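You operate a simulated robot arm through the tools that you are given. There is no shell and no other tool. Be economical: measure what you need, move in short steps, check, and stop when the job is done.

Carry out the task below with a simulated robot arm. There is one attempt and no reset: what you move stays moved.

## Task
Put the white sleeve in the black box, fit the pink cap in, shut the lid, push it to OUT.
Fine: slide the box onto the yellow OUT mark; the other box, sleeve and cap stay.

It is judged by the outcome, as a careful person would: the job done as asked, and still so three seconds after it is handed in. It fails if anything else is knocked over, pushed out of place, dropped, spilled or broken. Lids that push on must go on centred and level and be pressed home; caps that screw on are set level and turned clockwise until they are tight.

## Robot
A 7-joint arm with a fingered hand, fixed in place. Base frame: the origin is at the foot of the arm, x ahead of it, y to its left, z up; the work surface is at about z = 0.8. Units: m, rad, N and s.
Its first joint turns from -2.897 to 2.897 rad. Payload 4.7 kg.
The TCP is the grasp point between the finger pads, 0.036 m short of the fingertips. In the tool frame z runs along the fingers and y along their closing line. Largest opening 0.12 m; the body of the gripper starts 0.042 m behind the TCP. The gripper is a hand of 5 fingers: y runs from the thumb to the fingers, the wrist lies at [-0.018, -0.122, -0.21] in the tool frame, and closing takes about 1.5 s.
Orientation is told as [roll, pitch, yaw] about the base's x, y, z axes, in that order, counted from this pose: with the fingers straight down and the wrist toward the robot, the tool's x, y and z point along [0, 1, 0], [1, 0, 0] and [0, 0, -1] of the base frame.

## Interface
- The arm moves only by the tool move_arm. Its argument "increments" is a list of rows, each an object of numbers (a shift or turn left out is 0, a gripper value left out holds the last): "tx", "ty", "tz": the shift along the base's x, y, z in cm; "rx", "ry", "rz": the turn, a rotation vector about the base's x, y, z in rad. In form: [{"tx": .., "ty": .., "tz": .., "rx": .., "ry": .., "rz": ..}, ...]. A call has 1 to 20 rows; each row shifts and turns the commanded pose from where the row before left it. "grip" is the finger opening in cm, from 0 to 12, set as the call begins (left out, the last holds). A row lasts 0.2 s, in which the tool goes at most 0.05 m and 0.15 rad; a call with a longer step from one row to the next is refused whole, and so is a gripper value outside its range. A pose out of reach is approached as far as the arm can. The call stops where the force on the tool passes 80 N (or 10 N more than at its start, if that is more) or the arm is blocked; 0.2 s more then pass. The fingers move at their own pace (about 0.045 m/s each) and stop on an object; they squeeze with about 33 N. The grip force told is the motor's: it shows also when the fingers shut on nothing. Time passes only in rows, and 0.2 s behind the last, so rows that do not move let the fingers close. The reply holds the time, the measured pose of the TCP, the force on the tool along the base axes, the opening and the grip force, in the units named above and with some noise, with the torque about the TCP (base axes, N m) and any sound that the robot's microphone picked up, and new pictures: "views" is both (left out), scene, wrist or none.
- Cameras (640 x 400 px; columns grow to the right, rows downward): "scene" is fixed at [0.0511, -0.6484, 1.4173]; the picture's right is [-0.00, -1.00, 0.00], its down [-0.83, 0.00, -0.56] and it looks along [0.56, -0.00, -0.83] (base axes); focal length 218 px, centre (320, 200). "wrist" rides on the gripper at [0.072, -0.091, -0.143] in the tool frame; the picture's right is [-0.80, 0.28, -0.53], its down [-0.53, -0.73, 0.42] and it looks along [-0.27, 0.62, 0.74] (tool axes); focal length 234 px, centre (320, 200). There is no depth. A picture from a camera that has moved, and an enlarged one, comes with that camera's place and axes in the base frame and with its lens.
- set_fingers(index, middle, ring, little, thumb_bend, thumb_turn): sets how far each is bent, from 0 (flat) to 1 (curled in); at 0.3 the hand is open as for a grip, at 0.7 the pads meet at the TCP. One left out holds its place. A second passes; each finger stops where it meets its share of the squeeze, and holds until it gets a number again. A gripper value or a shape takes the hand back. It gives what a move gives, with no picture; readings hold the bend of each and the force on index, middle, ring, little, thumb and palm. thumb_turn goes from beside the hand (0) to across from the fingers (1), as for a grip.
- set_grasp(shape): the hand has 5 fingers and takes this shape, open, in about a second: jaw (thumb against the fingers, like two jaws); tri (thumb and two fingers); tip (a fingertip pinch); poke (one finger out to press); point (the index stretched); flat (the hand flat); cup (the hand cupped); fist (a fist). The gripper value then closes the fingers along that shape, each until it touches; the sizes above hold for jaw. It gives what a move gives, with no picture.
- enlarge(camera, box): a new picture of the part [left, top, right, bottom] of that camera's present view, enlarged. It takes no simulated time.
- close_job(): hands the job in; it is judged then, once.

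Go step by step. Nothing tells you positions but the pictures and the camera data: compare them with the known pose of the tool, close in by small moves and look again before you grip or let go. The budget is 120 turns and 200 pictures, counting those below and the enlarged ones. Unless the task says otherwise, let go and move clear before handing in, and close with one line.

The tools are called after "Call:" as name(argument=value, ...) on one line, values as JSON. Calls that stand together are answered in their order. move_arm: Moves the arm, as the interface text tells. Its arguments: {"type":"object","properties":{"increments":{"type":"array"},"grip":{"type":"number"},"views":{"type":"string","enum":["both","scene","wrist","none"]}},"required":["increments"]} The other tools are called the same way: set_grasp (shape) gives the hand a shape; set_fingers (index, middle, ring, little, thumb_bend, thumb_turn) moves the fingers one by one; enlarge (camera, box) takes an enlarged picture of a part of a camera's view; close_job () hands the job in.

At the start:

```text
time_s: 0.0
tool_pos: [0.4214, -0.4083, 1.168]
tcp_rot: [0.002, -0.002, 0.0]
wrist_force: [0.3, 0.0, 0.0]
moment: [0.01, -0.03, -0.03]
gripper_width: 0.1196
grasp_force: 0.0
shape: jaw
bend: [0.3, 0.3, 0.3, 0.3, 0.3, 0.98]
finger forces: [0.0, 0.0, 0.0, 0.0, 0.0, 0.1]
```

scene: 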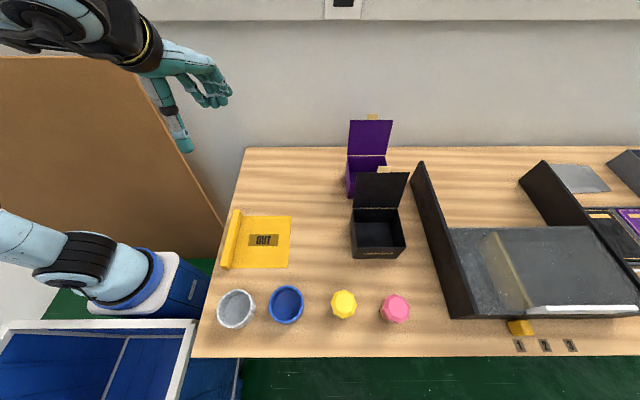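
wrist: 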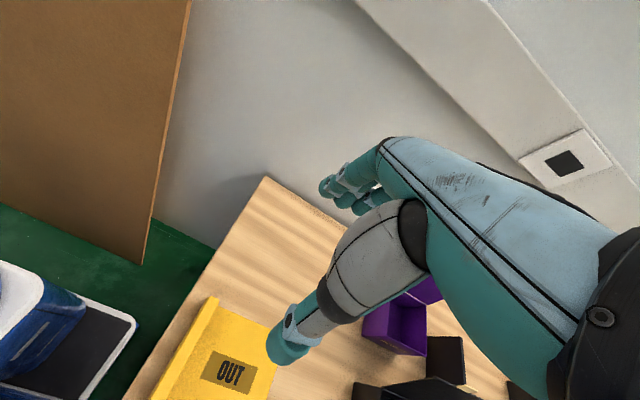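

I see two boxes (purple, black), a grey-white sleeve, a blue sleeve, and yellow and pink caps, with the OUT mark at the left. I'll enlarge first to measure.

Call:
enlarge(camera="scene", box=[200, 270, 420, 370])

Call:
enlarge(camera="scene", box=[310, 110, 450, 270])

Call:
enlarge(camera="scene", box=[200, 190, 420, 330])

```text
2.91 times, centred on (310, 320) of scene
camera zoom: at [0.0511, -0.6484, 1.4173], right [0.0, -1.0, 0.0], down [-0.83, 0.0, -0.56], along [0.56, 0.0, -0.83], focal length 634 px, centre (349, -149)
```

zoom: 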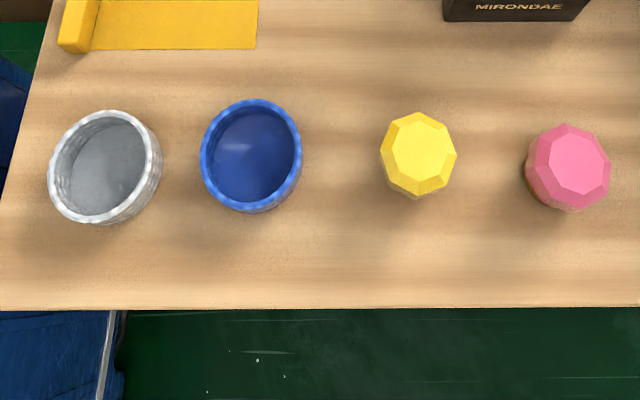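

```text
2.50 times, centred on (380, 190) of scene
camera zoom: at [0.0511, -0.6484, 1.4173], right [0.0, -1.0, 0.0], down [-0.83, 0.0, -0.56], along [0.56, 0.0, -0.83], focal length 545 px, centre (170, 225)
```

zoom: 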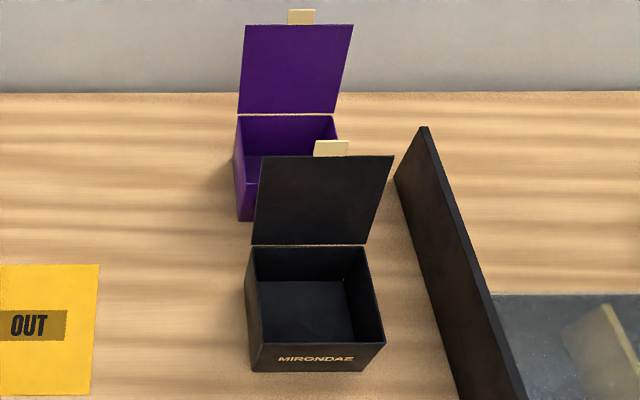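

```text
2.86 times, centred on (310, 260) of scene
camera zoom: at [0.0511, -0.6484, 1.4173], right [0.0, -1.0, 0.0], down [-0.83, 0.0, -0.56], along [0.56, 0.0, -0.83], focal length 623 px, centre (349, 29)
```

zoom: 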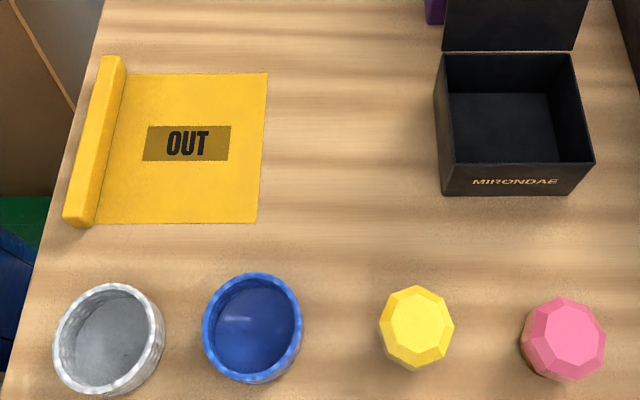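

The box looks to be about at (0.324, -0.806), the OUT mark centre at (0.321, -0.476), the white sleeve near (0.13, -0.44) and the pink cap near (0.126, -0.825). I'll zoom in closer for sizes.

Call:
enlarge(camera="scene", box=[205, 280, 269, 340])

Call:
enlarge(camera="scene", box=[325, 280, 421, 340])

Call:
enlarge(camera="scene", box=[340, 160, 420, 270])

```text
6.67 times, centred on (237, 310) of scene
camera zoom: at [0.0511, -0.6484, 1.4173], right [0.0, -1.0, 0.0], down [-0.83, 0.0, -0.56], along [0.56, 0.0, -0.83], focal length 1454 px, centre (873, -533)
```

zoom: 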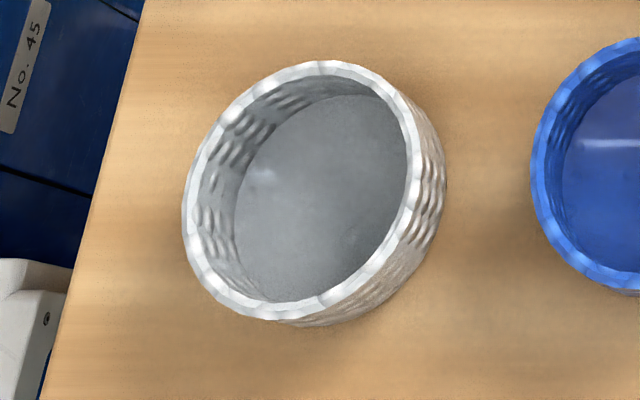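

```text
6.67 times, centred on (373, 310) of scene
camera zoom: at [0.0511, -0.6484, 1.4173], right [0.0, -1.0, 0.0], down [-0.83, 0.0, -0.56], along [0.56, 0.0, -0.83], focal length 1454 px, centre (-33, -533)
```

zoom: 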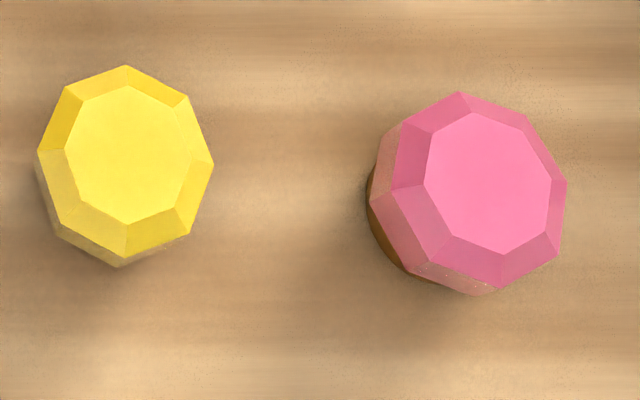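

```text
3.64 times, centred on (380, 215) of scene
camera zoom: at [0.0511, -0.6484, 1.4173], right [0.0, -1.0, 0.0], down [-0.83, 0.0, -0.56], along [0.56, 0.0, -0.83], focal length 793 px, centre (102, 146)
```

zoom: 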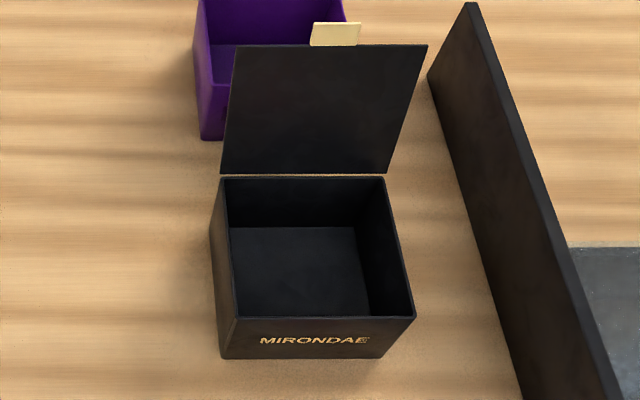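

The sleeve is about 8.2 cm across and 4.3 cm tall at (0.128, -0.444); the cap is about 6.7 cm wide. I'll swing above the sleeve with the wrist toward the robot (yaw -90°) and look from above.

Call:
move_arm(increments=[{"tx": -2.45, "ty": -0.3, "tz": -1, "rz": -0.131}, {"tx": -2.45, "ty": -0.3, "tz": -1, "rz": -0.131}, {"tx": -2.45, "ty": -0.3, "tz": -1, "rz": -0.131}, {"tx": -2.45, "ty": -0.3, "tz": -1, "rz": -0.131}, {"tx": -2.45, "ty": -0.3, "tz": -1, "rz": -0.131}, {"tx": -2.45, "ty": -0.3, "tz": -1, "rz": -0.131}, {"tx": -2.45, "ty": -0.3, "tz": -1, "rz": -0.131}, {"tx": -2.45, "ty": -0.3, "tz": -1, "rz": -0.131}, {"tx": -2.45, "ty": -0.3, "tz": -1, "rz": -0.131}, {"tx": -2.45, "ty": -0.3, "tz": -1, "rz": -0.131}, {"tx": -2.45, "ty": -0.3, "tz": -1, "rz": -0.131}, {"tx": -2.45, "ty": -0.3, "tz": -1, "rz": -0.131}, {}])

```text
time_s: 2.8
tool_pos: [0.1277, -0.4448, 1.048]
tcp_rot: [0.001, 0.001, -1.574]
wrist_force: [0.5, -0.3, 0.0]
moment: [0.01, 0.0, 0.0]
gripper_width: 0.1198
grasp_force: 0.1
shape: jaw
bend: [0.3, 0.3, 0.3, 0.3, 0.3, 0.98]
finger forces: [0.0, 0.0, 0.0, 0.0, 0.0, 0.0]
camera wrist: at [0.2008, -0.3542, 1.189], right [-0.8, -0.28, 0.53], down [-0.53, 0.73, -0.42], along [-0.27, -0.62, -0.74], focal length 234 px, centre (320, 200)
```

scene: 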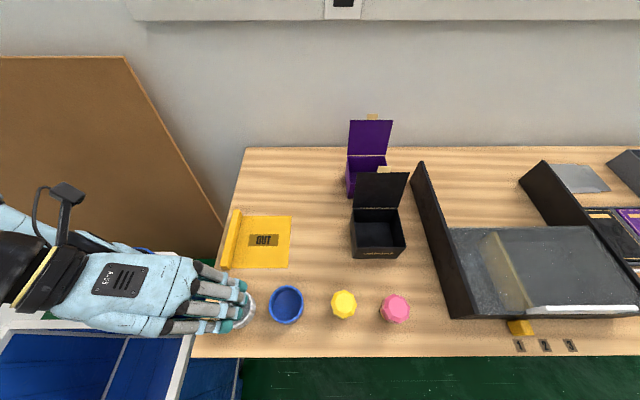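
wrist: 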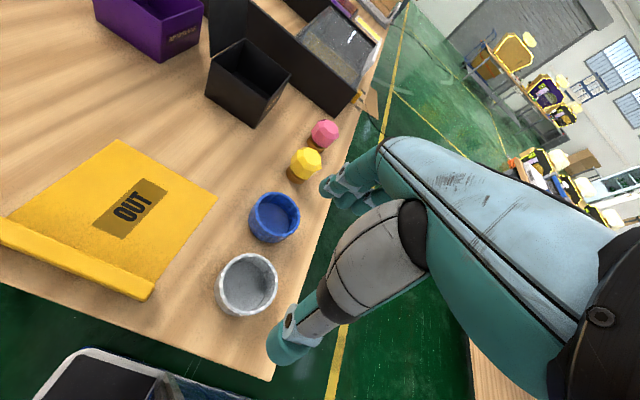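

Both cameras agree on the sleeve at about (0.130, -0.443). I'll open to 10 cm and lower partway for a check.

Call:
move_arm(increments=[{"tx": 0.1, "tz": -2.5}, {"tx": 0.1, "tz": -2.5}, {"tz": -2.5}, {"tz": -2.5}, {"tz": -2.5}, {"tz": -2.0}, {}], grip=10.5)

Call:
enlarge(camera="scene", box=[160, 250, 320, 350])

```text
time_s: 4.4
tool_pos: [0.1294, -0.4448, 0.9019]
tcp_rot: [0.0, -0.001, -1.572]
wrist_force: [0.0, -0.6, 0.0]
moment: [0.04, 0.0, 0.02]
gripper_width: 0.1052
grasp_force: 0.2
shape: jaw
bend: [0.27, 0.32, 0.31, 0.31, 0.44, 0.98]
finger forces: [0.0, 0.0, 0.0, 0.1, 0.0, 0.1]
camera wrist: at [0.2028, -0.3547, 1.0435], right [-0.8, -0.28, 0.53], down [-0.53, 0.73, -0.42], along [-0.27, -0.62, -0.74], focal length 234 px, centre (320, 200)
```

scene: 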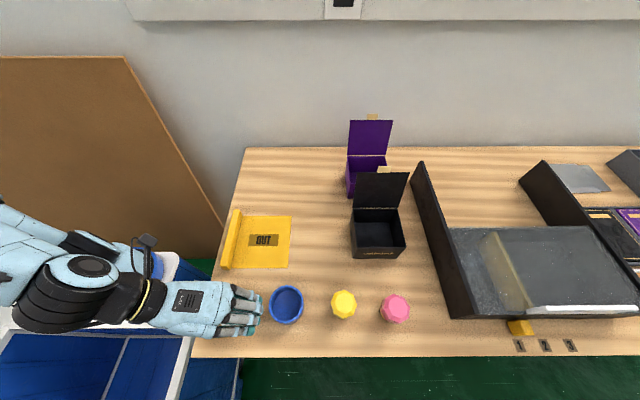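
wrist: 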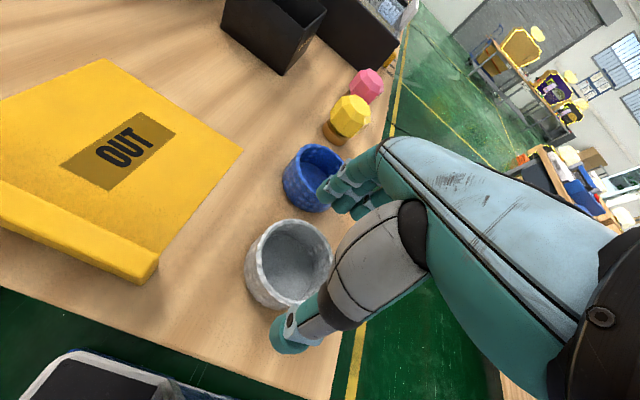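

```text
4.00 times, centred on (240, 300) of scene
camera zoom: at [0.0511, -0.6484, 1.4173], right [0.0, -1.0, 0.0], down [-0.83, 0.0, -0.56], along [0.56, 0.0, -0.83], focal length 872 px, centre (640, -200)
```

zoom: 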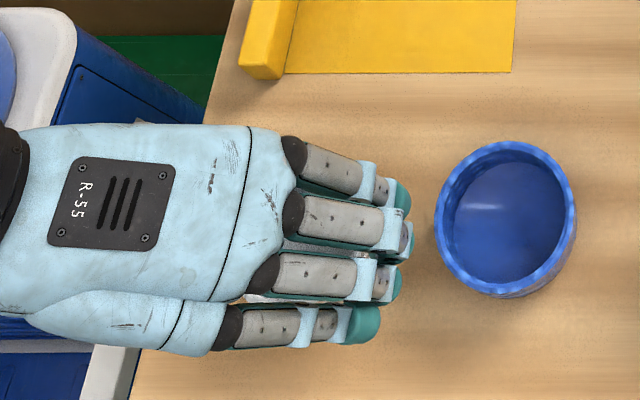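

The finger backs pass about 6 mm from the blue sleeve; I'll narrow to 9.5 cm, shift slightly to +y and descend carefully.

Call:
move_arm(increments=[{"ty": 0.3}, {"tz": -1.0}, {"tz": -1.0}, {"tz": -1.0}, {"tz": -1.0}, {}], grip=9.6)

Call:
enlarge(camera="scene", box=[160, 250, 320, 350])

Call:
enlarge(camera="wrist", box=[220, 120, 420, 360])

```text
time_s: 5.8
tool_pos: [0.1312, -0.4415, 0.8622]
tcp_rot: [-0.001, 0.002, -1.572]
wrist_force: [0.4, -0.2, 0.6]
moment: [0.03, 0.0, 0.02]
gripper_width: 0.0963
grasp_force: 0.0
shape: jaw
bend: [0.26, 0.34, 0.32, 0.33, 0.52, 0.99]
finger forces: [0.0, 0.2, 0.1, 0.1, 0.1, 0.0]
camera wrist: at [0.2026, -0.3511, 1.0041], right [-0.8, -0.28, 0.53], down [-0.53, 0.73, -0.42], along [-0.27, -0.62, -0.74], focal length 234 px, centre (320, 200)
```

scene: 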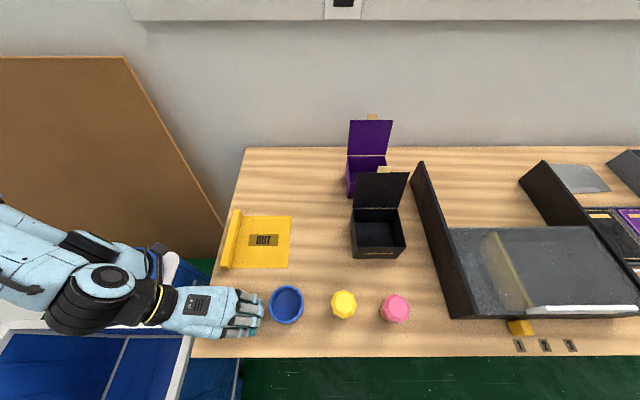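
wrist: 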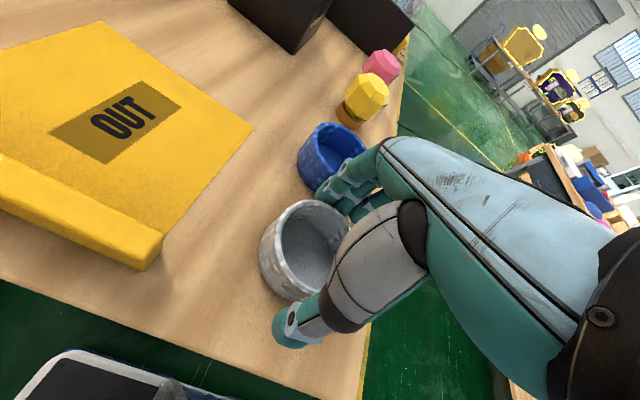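

```text
4.00 times, centred on (240, 300) of scene
camera zoom: at [0.0511, -0.6484, 1.4173], right [0.0, -1.0, 0.0], down [-0.83, 0.0, -0.56], along [0.56, 0.0, -0.83], focal length 872 px, centre (640, -200)
```

zoom: 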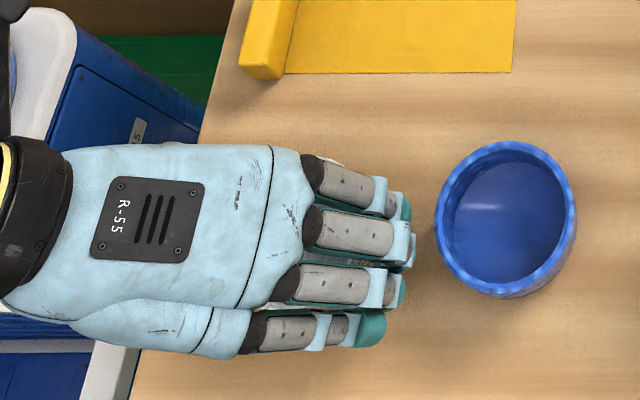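

```text
1.67 times, centred on (320, 240) of wrist
camera zoom: at [0.2026, -0.3511, 1.0041], right [-0.8, -0.28, 0.53], down [-0.53, 0.73, -0.42], along [-0.27, -0.62, -0.74], focal length 390 px, centre (320, 133)
```

zoom: 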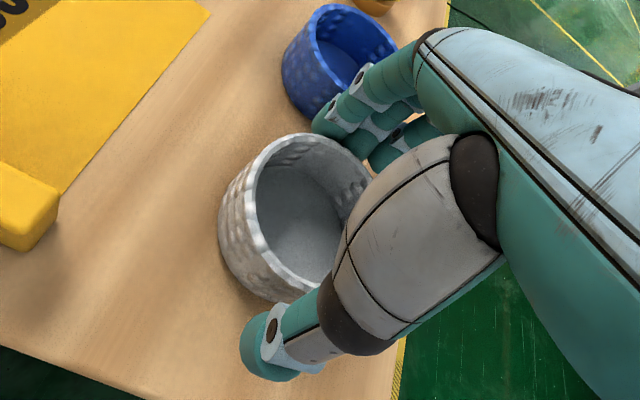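

The thumb and fingers straddle the sleeve. I'll lower the last bit and close.

Call:
move_arm(increments=[{"tz": -0.8}, {"tz": -0.7}, {}], views="none")

Call:
move_arm(increments=[{}, {}, {}, {}, {}, {}, {}, {}], grip=7.5)

```text
time_s: 6.6
tool_pos: [0.1306, -0.4419, 0.8472]
tcp_rot: [0.0, 0.001, -1.573]
wrist_force: [0.7, -0.5, -0.2]
moment: [0.0, -0.02, 0.03]
gripper_width: 0.0967
grasp_force: 0.0
shape: jaw
bend: [0.26, 0.34, 0.32, 0.33, 0.52, 0.99]
finger forces: [0.1, 0.0, 0.1, 0.1, 0.0, 0.0]
```

```text
time_s: 8.4
tool_pos: [0.1309, -0.4421, 0.8473]
tcp_rot: [-0.001, 0.0, -1.574]
wrist_force: [0.5, 0.2, -0.7]
moment: [-0.05, 0.02, 0.0]
gripper_width: 0.0753
grasp_force: 33.3
shape: jaw
bend: [0.28, 0.4, 0.41, 0.4, 0.65, 1.0]
finger forces: [18.3, 9.8, 0.1, 0.0, 28.0, 0.0]
camera wrist: at [0.2028, -0.3514, 0.9891], right [-0.8, -0.28, 0.53], down [-0.53, 0.73, -0.42], along [-0.27, -0.62, -0.74], focal length 234 px, centre (320, 200)
```

scene: 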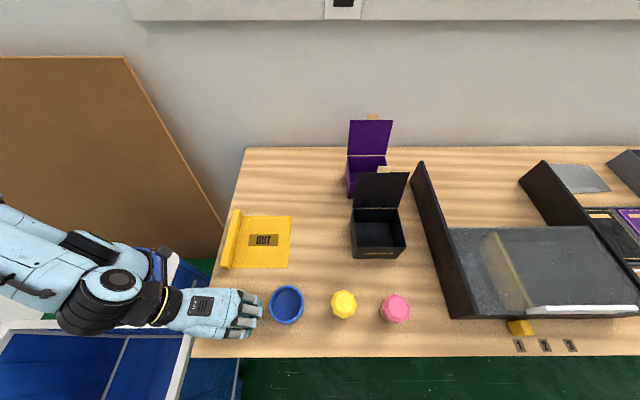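
wrist: 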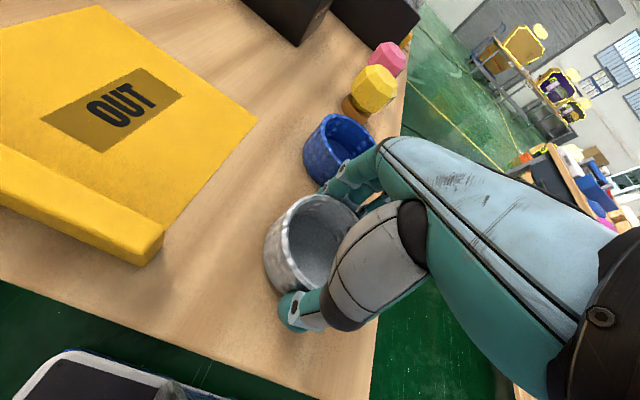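

The grip reads 28 N at the thumb against index and middle. I'll lift slightly and check it holds level.

Call:
move_arm(increments=[{"tz": 0.7}, {"tz": 0.8}, {"tz": 1}, {"tz": 1}, {}])

Call:
enlarge(camera="wrist", box=[220, 120, 420, 360])

```text
time_s: 9.6
tool_pos: [0.1293, -0.4421, 0.8827]
tcp_rot: [0.0, -0.001, -1.573]
wrist_force: [0.0, 0.6, 0.6]
moment: [-0.02, 0.04, -0.04]
gripper_width: 0.0755
grasp_force: 32.4
shape: jaw
bend: [0.28, 0.4, 0.41, 0.4, 0.65, 1.0]
finger forces: [18.3, 9.8, 0.0, 0.0, 28.0, 0.0]
camera wrist: at [0.2029, -0.3513, 1.0243], right [-0.8, -0.28, 0.53], down [-0.53, 0.73, -0.42], along [-0.27, -0.62, -0.74], focal length 234 px, centre (320, 200)
```

scene: 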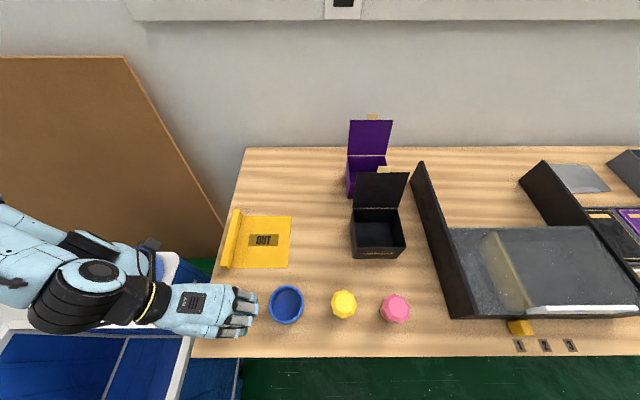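
wrist: 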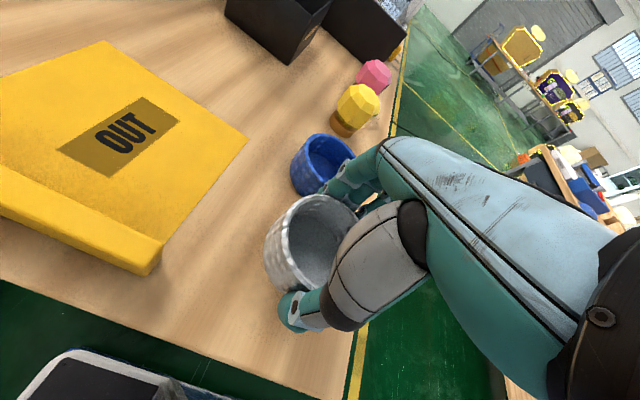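

```text
1.67 times, centred on (320, 240) of wrist
camera zoom: at [0.2029, -0.3513, 1.0243], right [-0.8, -0.28, 0.53], down [-0.53, 0.73, -0.42], along [-0.27, -0.62, -0.74], focal length 390 px, centre (320, 133)
```

zoom: 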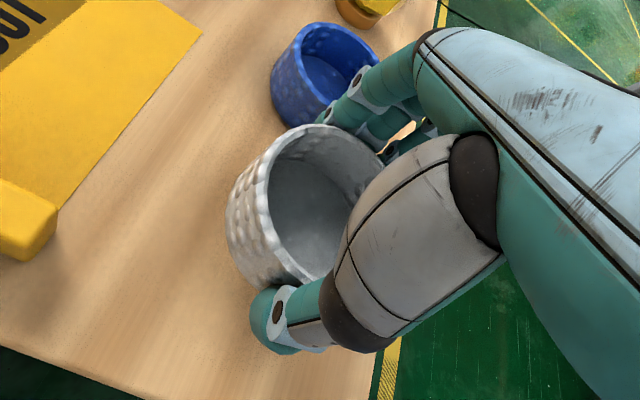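

The sleeve holds, but a full-diameter grip would leave almost no room for fingers in the box, and the camera would come near the lid. I'll set it back down and re-grip it by one wall (thumb outside, two fingers inside).

Call:
move_arm(increments=[{"tz": -1.2}, {"tz": -1.2}, {"tz": -0.7}, {"tz": -0.4}, {}], views="none")

Call:
move_arm(increments=[{}, {}, {}, {}, {}], grip=9.6, views="none")

Call:
move_arm(increments=[{"tz": 2}, {"tz": 3}, {"tz": 3}, {"tz": 3}, {}], views="none")

Call:
set_grasp(shape="tri")

Call:
move_arm(increments=[{"rz": 0.15, "ty": 1}, {"rz": 0.15, "ty": 1}, {"rz": 0.15, "ty": 1}, {"rz": 0.15}, {"rz": 0.185, "tz": 0}, {}])

```text
time_s: 10.8
tool_pos: [0.1301, -0.441, 0.8475]
tcp_rot: [0.002, 0.0, -1.572]
wrist_force: [-0.8, -0.1, -0.9]
moment: [0.01, 0.0, 0.0]
gripper_width: 0.0751
grasp_force: 33.1
shape: jaw
bend: [0.28, 0.4, 0.41, 0.4, 0.65, 1.0]
finger forces: [18.3, 9.7, 0.1, 0.1, 28.0, 0.1]
```

```text
time_s: 12.0
tool_pos: [0.1291, -0.443, 0.8477]
tcp_rot: [-0.001, 0.0, -1.57]
wrist_force: [-0.5, 0.3, -0.3]
moment: [-0.02, 0.0, -0.01]
gripper_width: 0.0958
grasp_force: 0.1
shape: jaw
bend: [0.26, 0.34, 0.32, 0.33, 0.52, 0.99]
finger forces: [0.0, 0.0, 0.0, 0.0, 0.1, 0.0]
```

```text
time_s: 13.2
tool_pos: [0.1295, -0.4421, 0.9579]
tcp_rot: [-0.001, 0.001, -1.572]
wrist_force: [0.0, 0.7, 0.0]
moment: [-0.01, -0.04, 0.02]
gripper_width: 0.0958
grasp_force: 0.1
shape: jaw
bend: [0.26, 0.34, 0.32, 0.33, 0.52, 0.99]
finger forces: [0.2, 0.0, 0.0, 0.0, 0.0, 0.1]
```

```text
time_s: 14.1
tool_pos: [0.1302, -0.4428, 0.9568]
tcp_rot: [-0.001, 0.0, -1.572]
wrist_force: [-0.5, 0.0, 0.2]
moment: [0.04, 0.0, -0.02]
gripper_width: 0.1196
grasp_force: 0.1
shape: tri
bend: [0.3, 0.3, 0.99, 0.99, 0.3, 0.98]
finger forces: [0.1, 0.1, 0.1, 0.0, 0.1, 0.1]
```

```text
refused: row 5 steps farther than a row can; nothing moved
```

Call:
move_arm(increments=[{"rz": 0.13, "tx": -0.4, "ty": 0.5}, {"rz": 0.13, "tx": -0.4, "ty": 0.5}, {"rz": 0.13, "tx": -0.4, "ty": 0.5}, {"rz": 0.13, "tx": -0.4, "ty": 0.5}, {"rz": 0.13, "tx": -0.4, "ty": 0.5}, {"rz": 0.137, "tx": -0.4, "ty": 0.4}, {}])

Call:
enlarge(camera="wrist", box=[220, 120, 420, 360])

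Call:
enlarge(camera="scene", box=[160, 250, 320, 350])

```text
time_s: 15.7
tool_pos: [0.1064, -0.4128, 0.9566]
tcp_rot: [0.002, 0.0, -0.783]
wrist_force: [-0.2, -0.1, 0.4]
moment: [0.0, 0.01, -0.01]
gripper_width: 0.1199
grasp_force: 0.1
shape: tri
bend: [0.3, 0.3, 0.99, 0.99, 0.3, 0.98]
finger forces: [0.0, 0.1, 0.0, 0.1, 0.1, 0.0]
camera wrist: at [0.0929, -0.2976, 1.0991], right [-0.37, -0.77, 0.53], down [-0.89, 0.14, -0.42], along [0.25, -0.63, -0.74], focal length 234 px, centre (320, 200)
```

scene: 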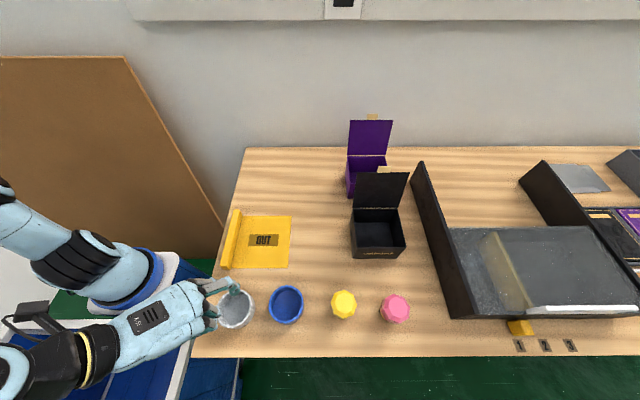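
wrist: 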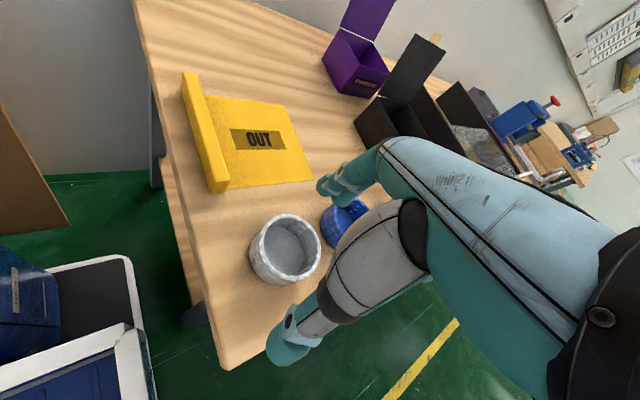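

```text
1.67 times, centred on (320, 240) of wrist
camera zoom: at [0.0929, -0.2976, 1.0991], right [-0.37, -0.77, 0.53], down [-0.89, 0.14, -0.42], along [0.25, -0.63, -0.74], focal length 390 px, centre (320, 133)
```

zoom: 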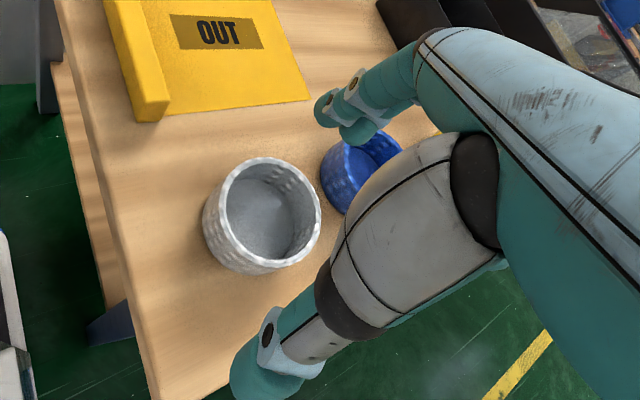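

```text
4.00 times, centred on (240, 300) of scene
camera zoom: at [0.0511, -0.6484, 1.4173], right [0.0, -1.0, 0.0], down [-0.83, 0.0, -0.56], along [0.56, 0.0, -0.83], focal length 872 px, centre (640, -200)
```

zoom: 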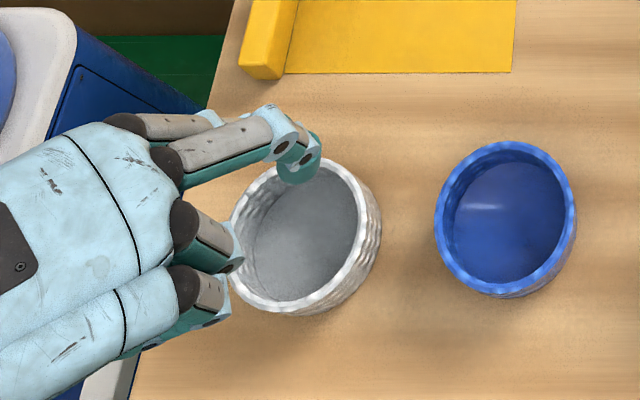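

The sleeve is at (0.1275, -0.4425). I'll narrow the tri grip to 6 cm, align over its near-left wall and lower partway.

Call:
move_arm(increments=[{"tx": -0.9, "ty": -0.6}, {}, {}, {"tz": -1.5}, {"tz": -1.5}, {"tz": -1.5}, {"tz": -1.0}, {}], grip=6)

Call:
enlarge(camera="wrist", box=[220, 120, 420, 360])

Call:
enlarge(camera="scene", box=[180, 260, 276, 320])

```text
time_s: 17.5
tool_pos: [0.097, -0.419, 0.9002]
tcp_rot: [0.0, -0.001, -0.786]
wrist_force: [-0.2, 0.6, 0.5]
moment: [-0.01, 0.0, 0.04]
gripper_width: 0.0603
grasp_force: 0.0
shape: tri
bend: [0.74, 0.45, 0.99, 0.99, 0.7, 1.0]
finger forces: [0.0, 0.0, 0.0, 0.0, 0.1, 0.0]
camera wrist: at [0.084, -0.3036, 1.0437], right [-0.37, -0.77, 0.53], down [-0.89, 0.14, -0.42], along [0.25, -0.63, -0.74], focal length 234 px, centre (320, 200)
```

scene: 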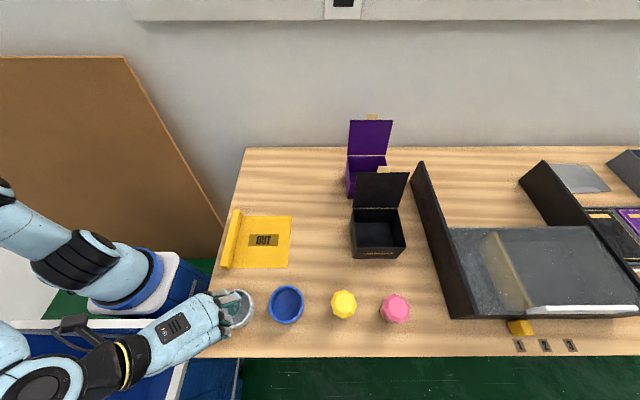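
wrist: 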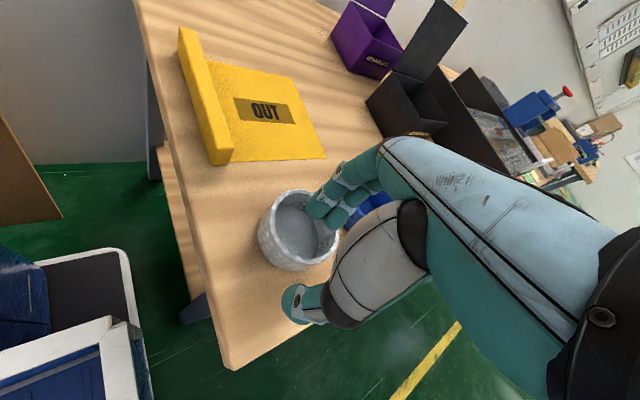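

```text
1.67 times, centred on (320, 240) of wrist
camera zoom: at [0.084, -0.3036, 1.0437], right [-0.37, -0.77, 0.53], down [-0.89, 0.14, -0.42], along [0.25, -0.63, -0.74], focal length 390 px, centre (320, 133)
```

zoom: 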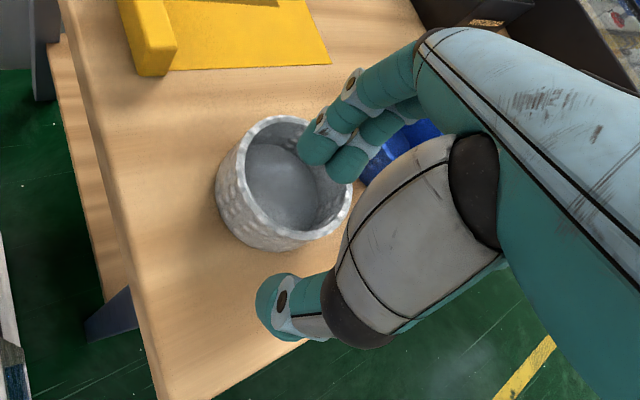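

```text
6.67 times, centred on (228, 290) of scene
camera zoom: at [0.0511, -0.6484, 1.4173], right [0.0, -1.0, 0.0], down [-0.83, 0.0, -0.56], along [0.56, 0.0, -0.83], focal length 1454 px, centre (933, -400)
```

zoom: 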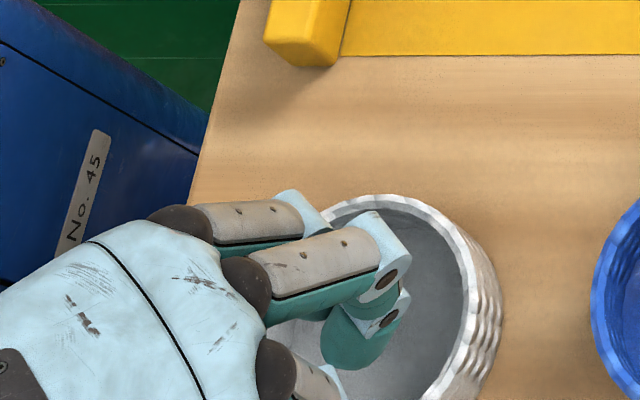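

Fingertips are over the interior and the thumb is outside the wall. I'll lower to about z = 0.85 and close.

Call:
move_arm(increments=[{"tz": -1.2}, {"tz": -1.2}, {"tz": -1.2}, {"tz": -1.0}, {}], views="wrist")

Call:
enlarge(camera="wrist", box=[220, 120, 420, 360])

```text
time_s: 18.7
tool_pos: [0.0982, -0.4191, 0.8553]
tcp_rot: [0.0, 0.0, -0.784]
wrist_force: [-1.1, 0.2, 0.2]
moment: [0.0, 0.02, -0.05]
gripper_width: 0.0605
grasp_force: 0.3
shape: tri
bend: [0.74, 0.45, 0.99, 0.99, 0.7, 1.0]
finger forces: [0.0, 0.1, 0.0, 0.0, 0.0, 0.1]
camera wrist: at [0.0839, -0.3036, 0.9976], right [-0.37, -0.77, 0.53], down [-0.89, 0.14, -0.42], along [0.25, -0.63, -0.74], focal length 234 px, centre (320, 200)
```

wrist: 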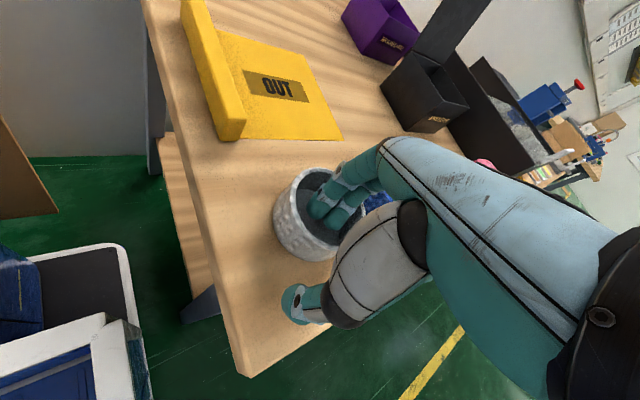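

```text
1.67 times, centred on (320, 240) of wrist
camera zoom: at [0.0839, -0.3036, 0.9976], right [-0.37, -0.77, 0.53], down [-0.89, 0.14, -0.42], along [0.25, -0.63, -0.74], focal length 390 px, centre (320, 133)
```

zoom: 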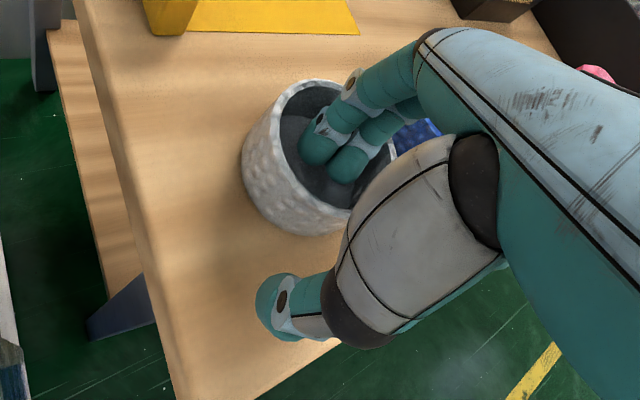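

Fingers are inside; closing onto the wall now.

Call:
move_arm(increments=[{"tz": -0.3}, {}, {}, {}, {}, {}, {}, {}, {}], grip=0, views="wrist")

Call:
enlarge(camera="wrist", box=[220, 120, 420, 360])

```text
time_s: 20.7
tool_pos: [0.0977, -0.4209, 0.8527]
tcp_rot: [0.0, 0.0, -0.786]
wrist_force: [-0.5, 1.0, 0.2]
moment: [-0.01, -0.01, 0.02]
gripper_width: 0.0021
grasp_force: 33.2
shape: tri
bend: [0.7, 0.69, 1.0, 1.0, 0.71, 1.0]
finger forces: [15.2, 13.8, 0.0, 0.0, 29.3, 0.0]
camera wrist: at [0.0838, -0.3036, 0.9949], right [-0.37, -0.77, 0.53], down [-0.89, 0.14, -0.42], along [0.25, -0.63, -0.74], focal length 234 px, centre (320, 200)
```

wrist: 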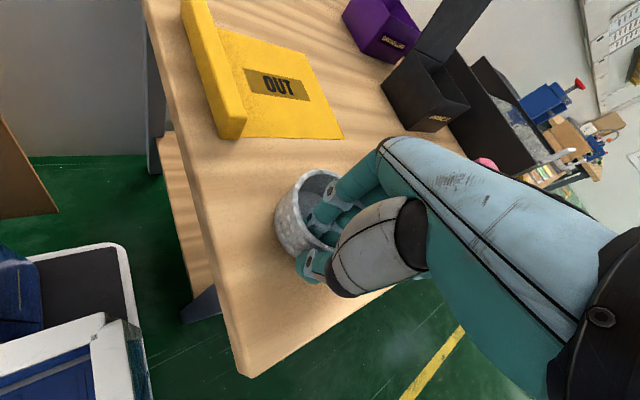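

```text
1.67 times, centred on (320, 240) of wrist
camera zoom: at [0.0838, -0.3036, 0.9949], right [-0.37, -0.77, 0.53], down [-0.89, 0.14, -0.42], along [0.25, -0.63, -0.74], focal length 390 px, centre (320, 133)
```

zoom: 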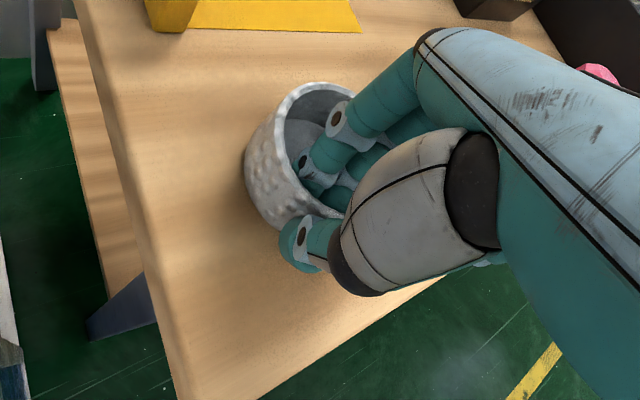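

The wall is pinched (29 N). I'll lift it slowly, rising well above the other objects, and check.

Call:
move_arm(increments=[{"tz": 0.7}, {"tz": 0.8}, {"tz": 1}, {"tz": 1.5}, {"tz": 2}, {"tz": 2}, {}])

Call:
enlarge(camera="wrist", box=[220, 120, 420, 360])

Call:
enlarge(camera="scene", box=[180, 250, 308, 330])

```text
time_s: 22.3
tool_pos: [0.0977, -0.4195, 0.9323]
tcp_rot: [-0.001, -0.002, -0.786]
wrist_force: [-0.6, -0.6, -0.1]
moment: [0.0, 0.03, 0.02]
gripper_width: 0.0021
grasp_force: 33.2
shape: tri
bend: [0.7, 0.69, 1.0, 1.0, 0.71, 1.0]
finger forces: [15.3, 14.0, 0.1, 0.1, 29.4, 0.1]
camera wrist: at [0.0833, -0.3042, 1.074], right [-0.37, -0.77, 0.53], down [-0.89, 0.14, -0.42], along [0.25, -0.63, -0.74], focal length 234 px, centre (320, 200)
```

scene: 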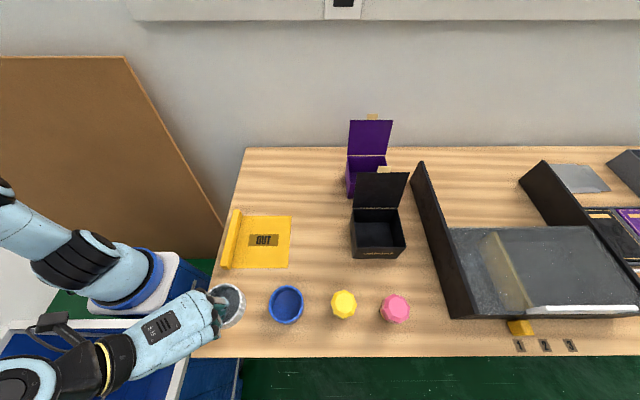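
wrist: 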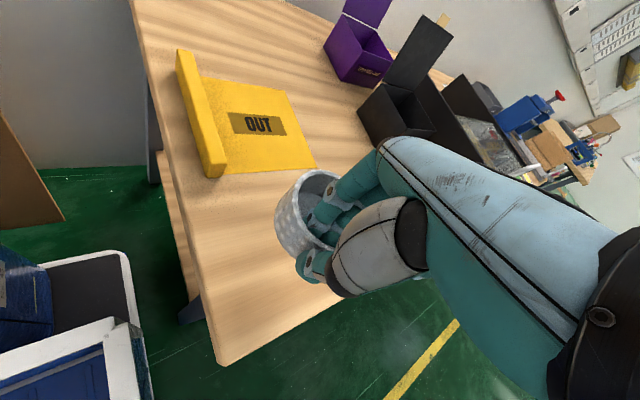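

```text
1.67 times, centred on (320, 240) of wrist
camera zoom: at [0.0833, -0.3042, 1.074], right [-0.37, -0.77, 0.53], down [-0.89, 0.14, -0.42], along [0.25, -0.63, -0.74], focal length 390 px, centre (320, 133)
```

zoom: 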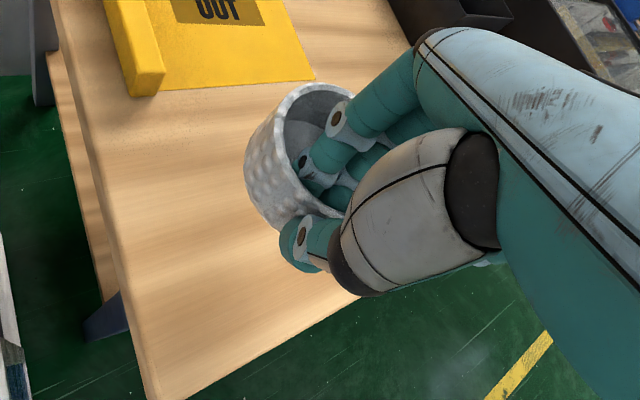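

```text
5.00 times, centred on (244, 290) of scene
camera zoom: at [0.0511, -0.6484, 1.4173], right [0.0, -1.0, 0.0], down [-0.83, 0.0, -0.56], along [0.56, 0.0, -0.83], focal length 1090 px, centre (700, -250)
```

zoom: 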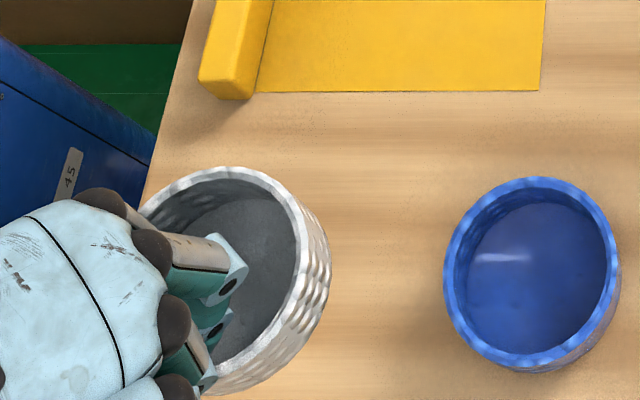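

The sleeve lifted with no slip; its centre is about (+2.7, -2.4) cm from the TCP. I'll raise it and carry it above the black box, aiming for sleeve centre at about (0.328, -0.812).

Call:
move_arm(increments=[{"tz": 2.5}, {"tz": 2.5}, {"tx": 1.27, "ty": -2.3}, {"tx": 1.27, "ty": -2.3}, {"tx": 1.27, "ty": -2.3}, {"tx": 1.27, "ty": -2.3}, {"tx": 1.27, "ty": -2.3}, {"tx": 1.27, "ty": -2.3}, {"tx": 1.27, "ty": -2.3}, {"tx": 1.27, "ty": -2.3}, {"tx": 1.27, "ty": -2.3}, {"tx": 1.27, "ty": -2.3}, {"tx": 1.27, "ty": -2.3}, {"tx": 1.27, "ty": -2.3}, {"tx": 1.27, "ty": -2.3}, {"tx": 1.27, "ty": -2.3}, {"tx": 1.27, "ty": -2.3}, {"tx": 1.27, "ty": -2.3}, {}])

Call:
enlarge(camera="wrist", box=[180, 80, 420, 360])

Call:
enlarge(camera="scene", box=[320, 160, 448, 270])

```text
time_s: 26.3
tool_pos: [0.3017, -0.7868, 0.9833]
tcp_rot: [0.0, 0.001, -0.785]
wrist_force: [-0.3, -0.1, 0.2]
moment: [-0.01, 0.01, 0.0]
gripper_width: 0.002
grasp_force: 33.3
shape: tri
bend: [0.7, 0.69, 1.0, 1.0, 0.71, 1.0]
finger forces: [15.4, 14.1, 0.0, 0.0, 29.4, 0.0]
camera wrist: at [0.2875, -0.6725, 1.1247], right [-0.37, -0.77, 0.53], down [-0.89, 0.14, -0.42], along [0.25, -0.63, -0.74], focal length 234 px, centre (320, 200)
```

scene: 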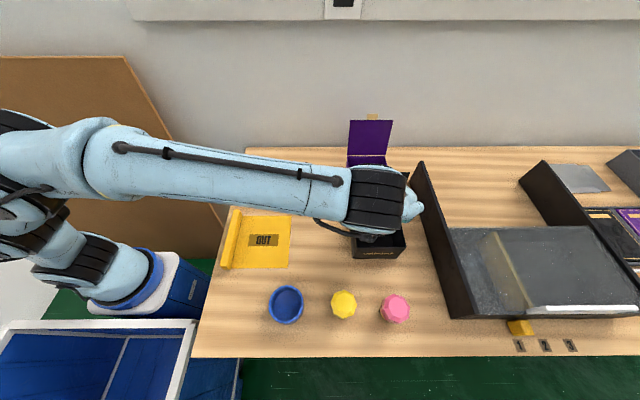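
wrist: 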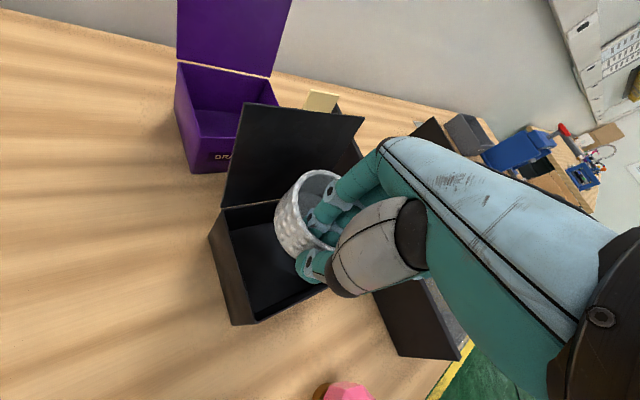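

```text
1.43 times, centred on (300, 220) of wrist
camera zoom: at [0.2875, -0.6725, 1.1247], right [-0.37, -0.77, 0.53], down [-0.89, 0.14, -0.42], along [0.25, -0.63, -0.74], focal length 334 px, centre (349, 171)
```

zoom: 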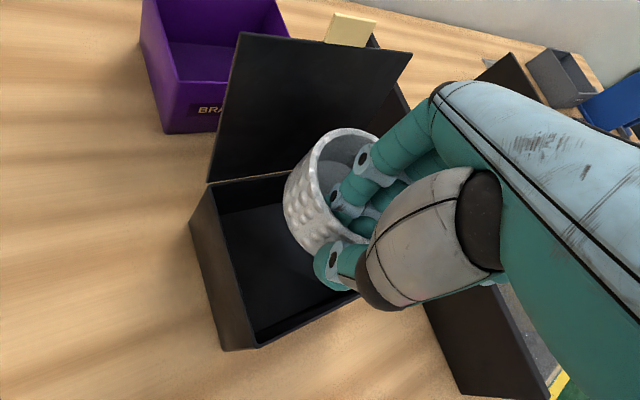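

```text
3.64 times, centred on (384, 215) of scene
camera zoom: at [0.0511, -0.6484, 1.4173], right [0.0, -1.0, 0.0], down [-0.83, 0.0, -0.56], along [0.56, 0.0, -0.83], focal length 793 px, centre (87, 146)
```

zoom: 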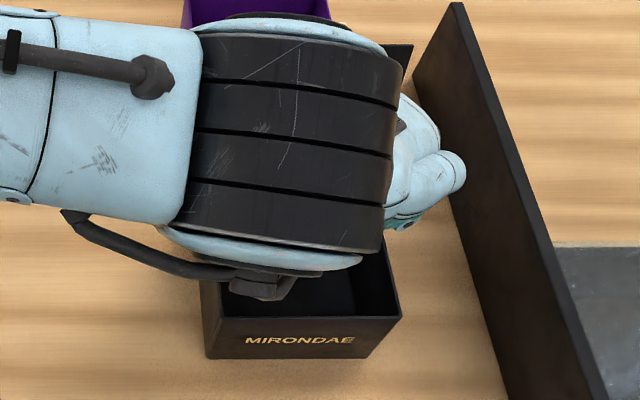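

Box edges check out from this view too. I'll shift 0.6 cm to -y and lower to just above the rim depth, watching thumb-to-wall clearance.

Call:
move_arm(increments=[{"ty": -0.6, "tz": -1}, {"tz": -1.5}, {"tz": -1.5}, {"tz": -1.5}, {"tz": -1.5}, {}], views="wrist")

Call:
enlarge(camera="wrist", box=[180, 80, 420, 360])

Call:
enlarge(camera="scene", box=[320, 160, 448, 270])

```text
time_s: 27.7
tool_pos: [0.3003, -0.7926, 0.9121]
tcp_rot: [0.0, 0.0, -0.785]
wrist_force: [1.2, -0.2, -0.2]
moment: [-0.01, -0.03, -0.02]
gripper_width: 0.0021
grasp_force: 32.8
shape: tri
bend: [0.7, 0.69, 1.0, 1.0, 0.71, 1.0]
finger forces: [15.5, 14.0, 0.1, 0.1, 29.4, 0.0]
camera wrist: at [0.2868, -0.6772, 1.0544], right [-0.37, -0.77, 0.53], down [-0.89, 0.14, -0.42], along [0.25, -0.63, -0.74], focal length 234 px, centre (320, 200)
```

wrist: 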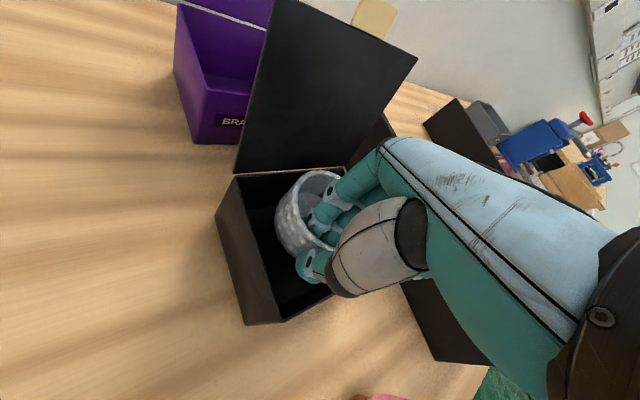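

```text
1.43 times, centred on (300, 220) of wrist
camera zoom: at [0.2868, -0.6772, 1.0544], right [-0.37, -0.77, 0.53], down [-0.89, 0.14, -0.42], along [0.25, -0.63, -0.74], focal length 334 px, centre (349, 171)
```

zoom: 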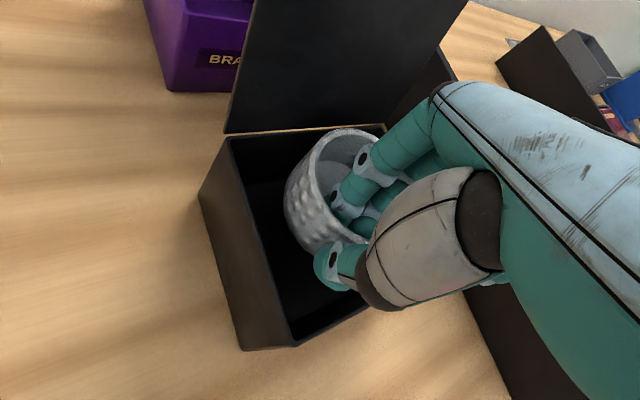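

```text
3.64 times, centred on (384, 215) of scene
camera zoom: at [0.0511, -0.6484, 1.4173], right [0.0, -1.0, 0.0], down [-0.83, 0.0, -0.56], along [0.56, 0.0, -0.83], focal length 793 px, centre (87, 146)
```

zoom: 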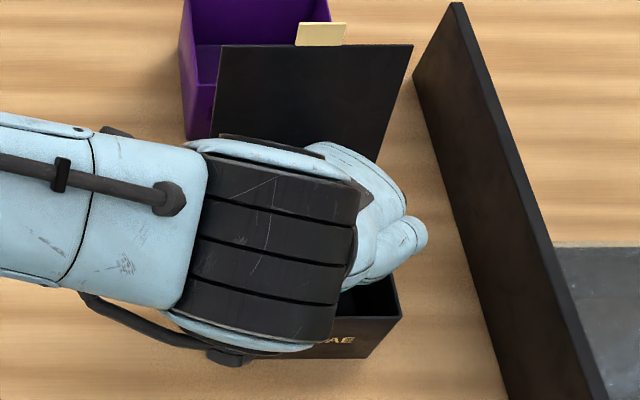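

The thumb knuckle sits right over the front wall, so going straight down would clip it. I'll raise, rotate 25° to yaw -70°, and move so thumb and sleeve both fit, then look again.

Call:
move_arm(increments=[{"tz": 1.5}, {"tz": 1.5}, {"rz": -0.11, "tx": 0.35, "ty": 0.11}, {"rz": -0.11, "tx": 0.35, "ty": 0.11}, {"rz": -0.11, "tx": 0.35, "ty": 0.11}, {"rz": -0.11, "tx": 0.35, "ty": 0.11}, {}], views="wrist")

Call:
enlarge(camera="wrist", box=[180, 80, 420, 360])

```text
time_s: 29.3
tool_pos: [0.314, -0.7886, 0.9432]
tcp_rot: [-0.001, -0.002, -1.227]
wrist_force: [1.0, -0.1, 0.0]
moment: [0.01, -0.02, 0.01]
gripper_width: 0.0022
grasp_force: 32.5
shape: tri
bend: [0.7, 0.69, 1.0, 1.0, 0.71, 1.0]
finger forces: [15.4, 14.0, 0.0, 0.0, 29.5, 0.0]
camera wrist: at [0.3517, -0.6787, 1.085], right [-0.66, -0.53, 0.53], down [-0.75, 0.51, -0.42], along [-0.04, -0.67, -0.74], focal length 234 px, centre (320, 200)
```

wrist: 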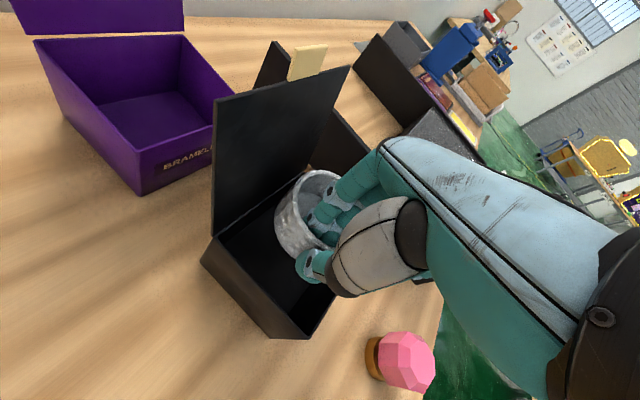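

```text
1.43 times, centred on (300, 220) of wrist
camera zoom: at [0.3517, -0.6787, 1.085], right [-0.66, -0.53, 0.53], down [-0.75, 0.51, -0.42], along [-0.04, -0.67, -0.74], focal length 334 px, centre (349, 171)
```

zoom: 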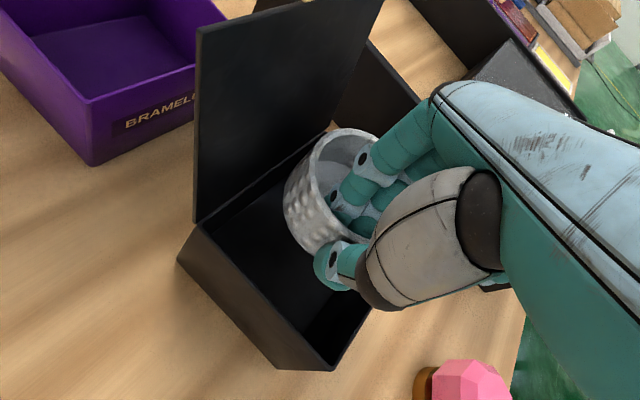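

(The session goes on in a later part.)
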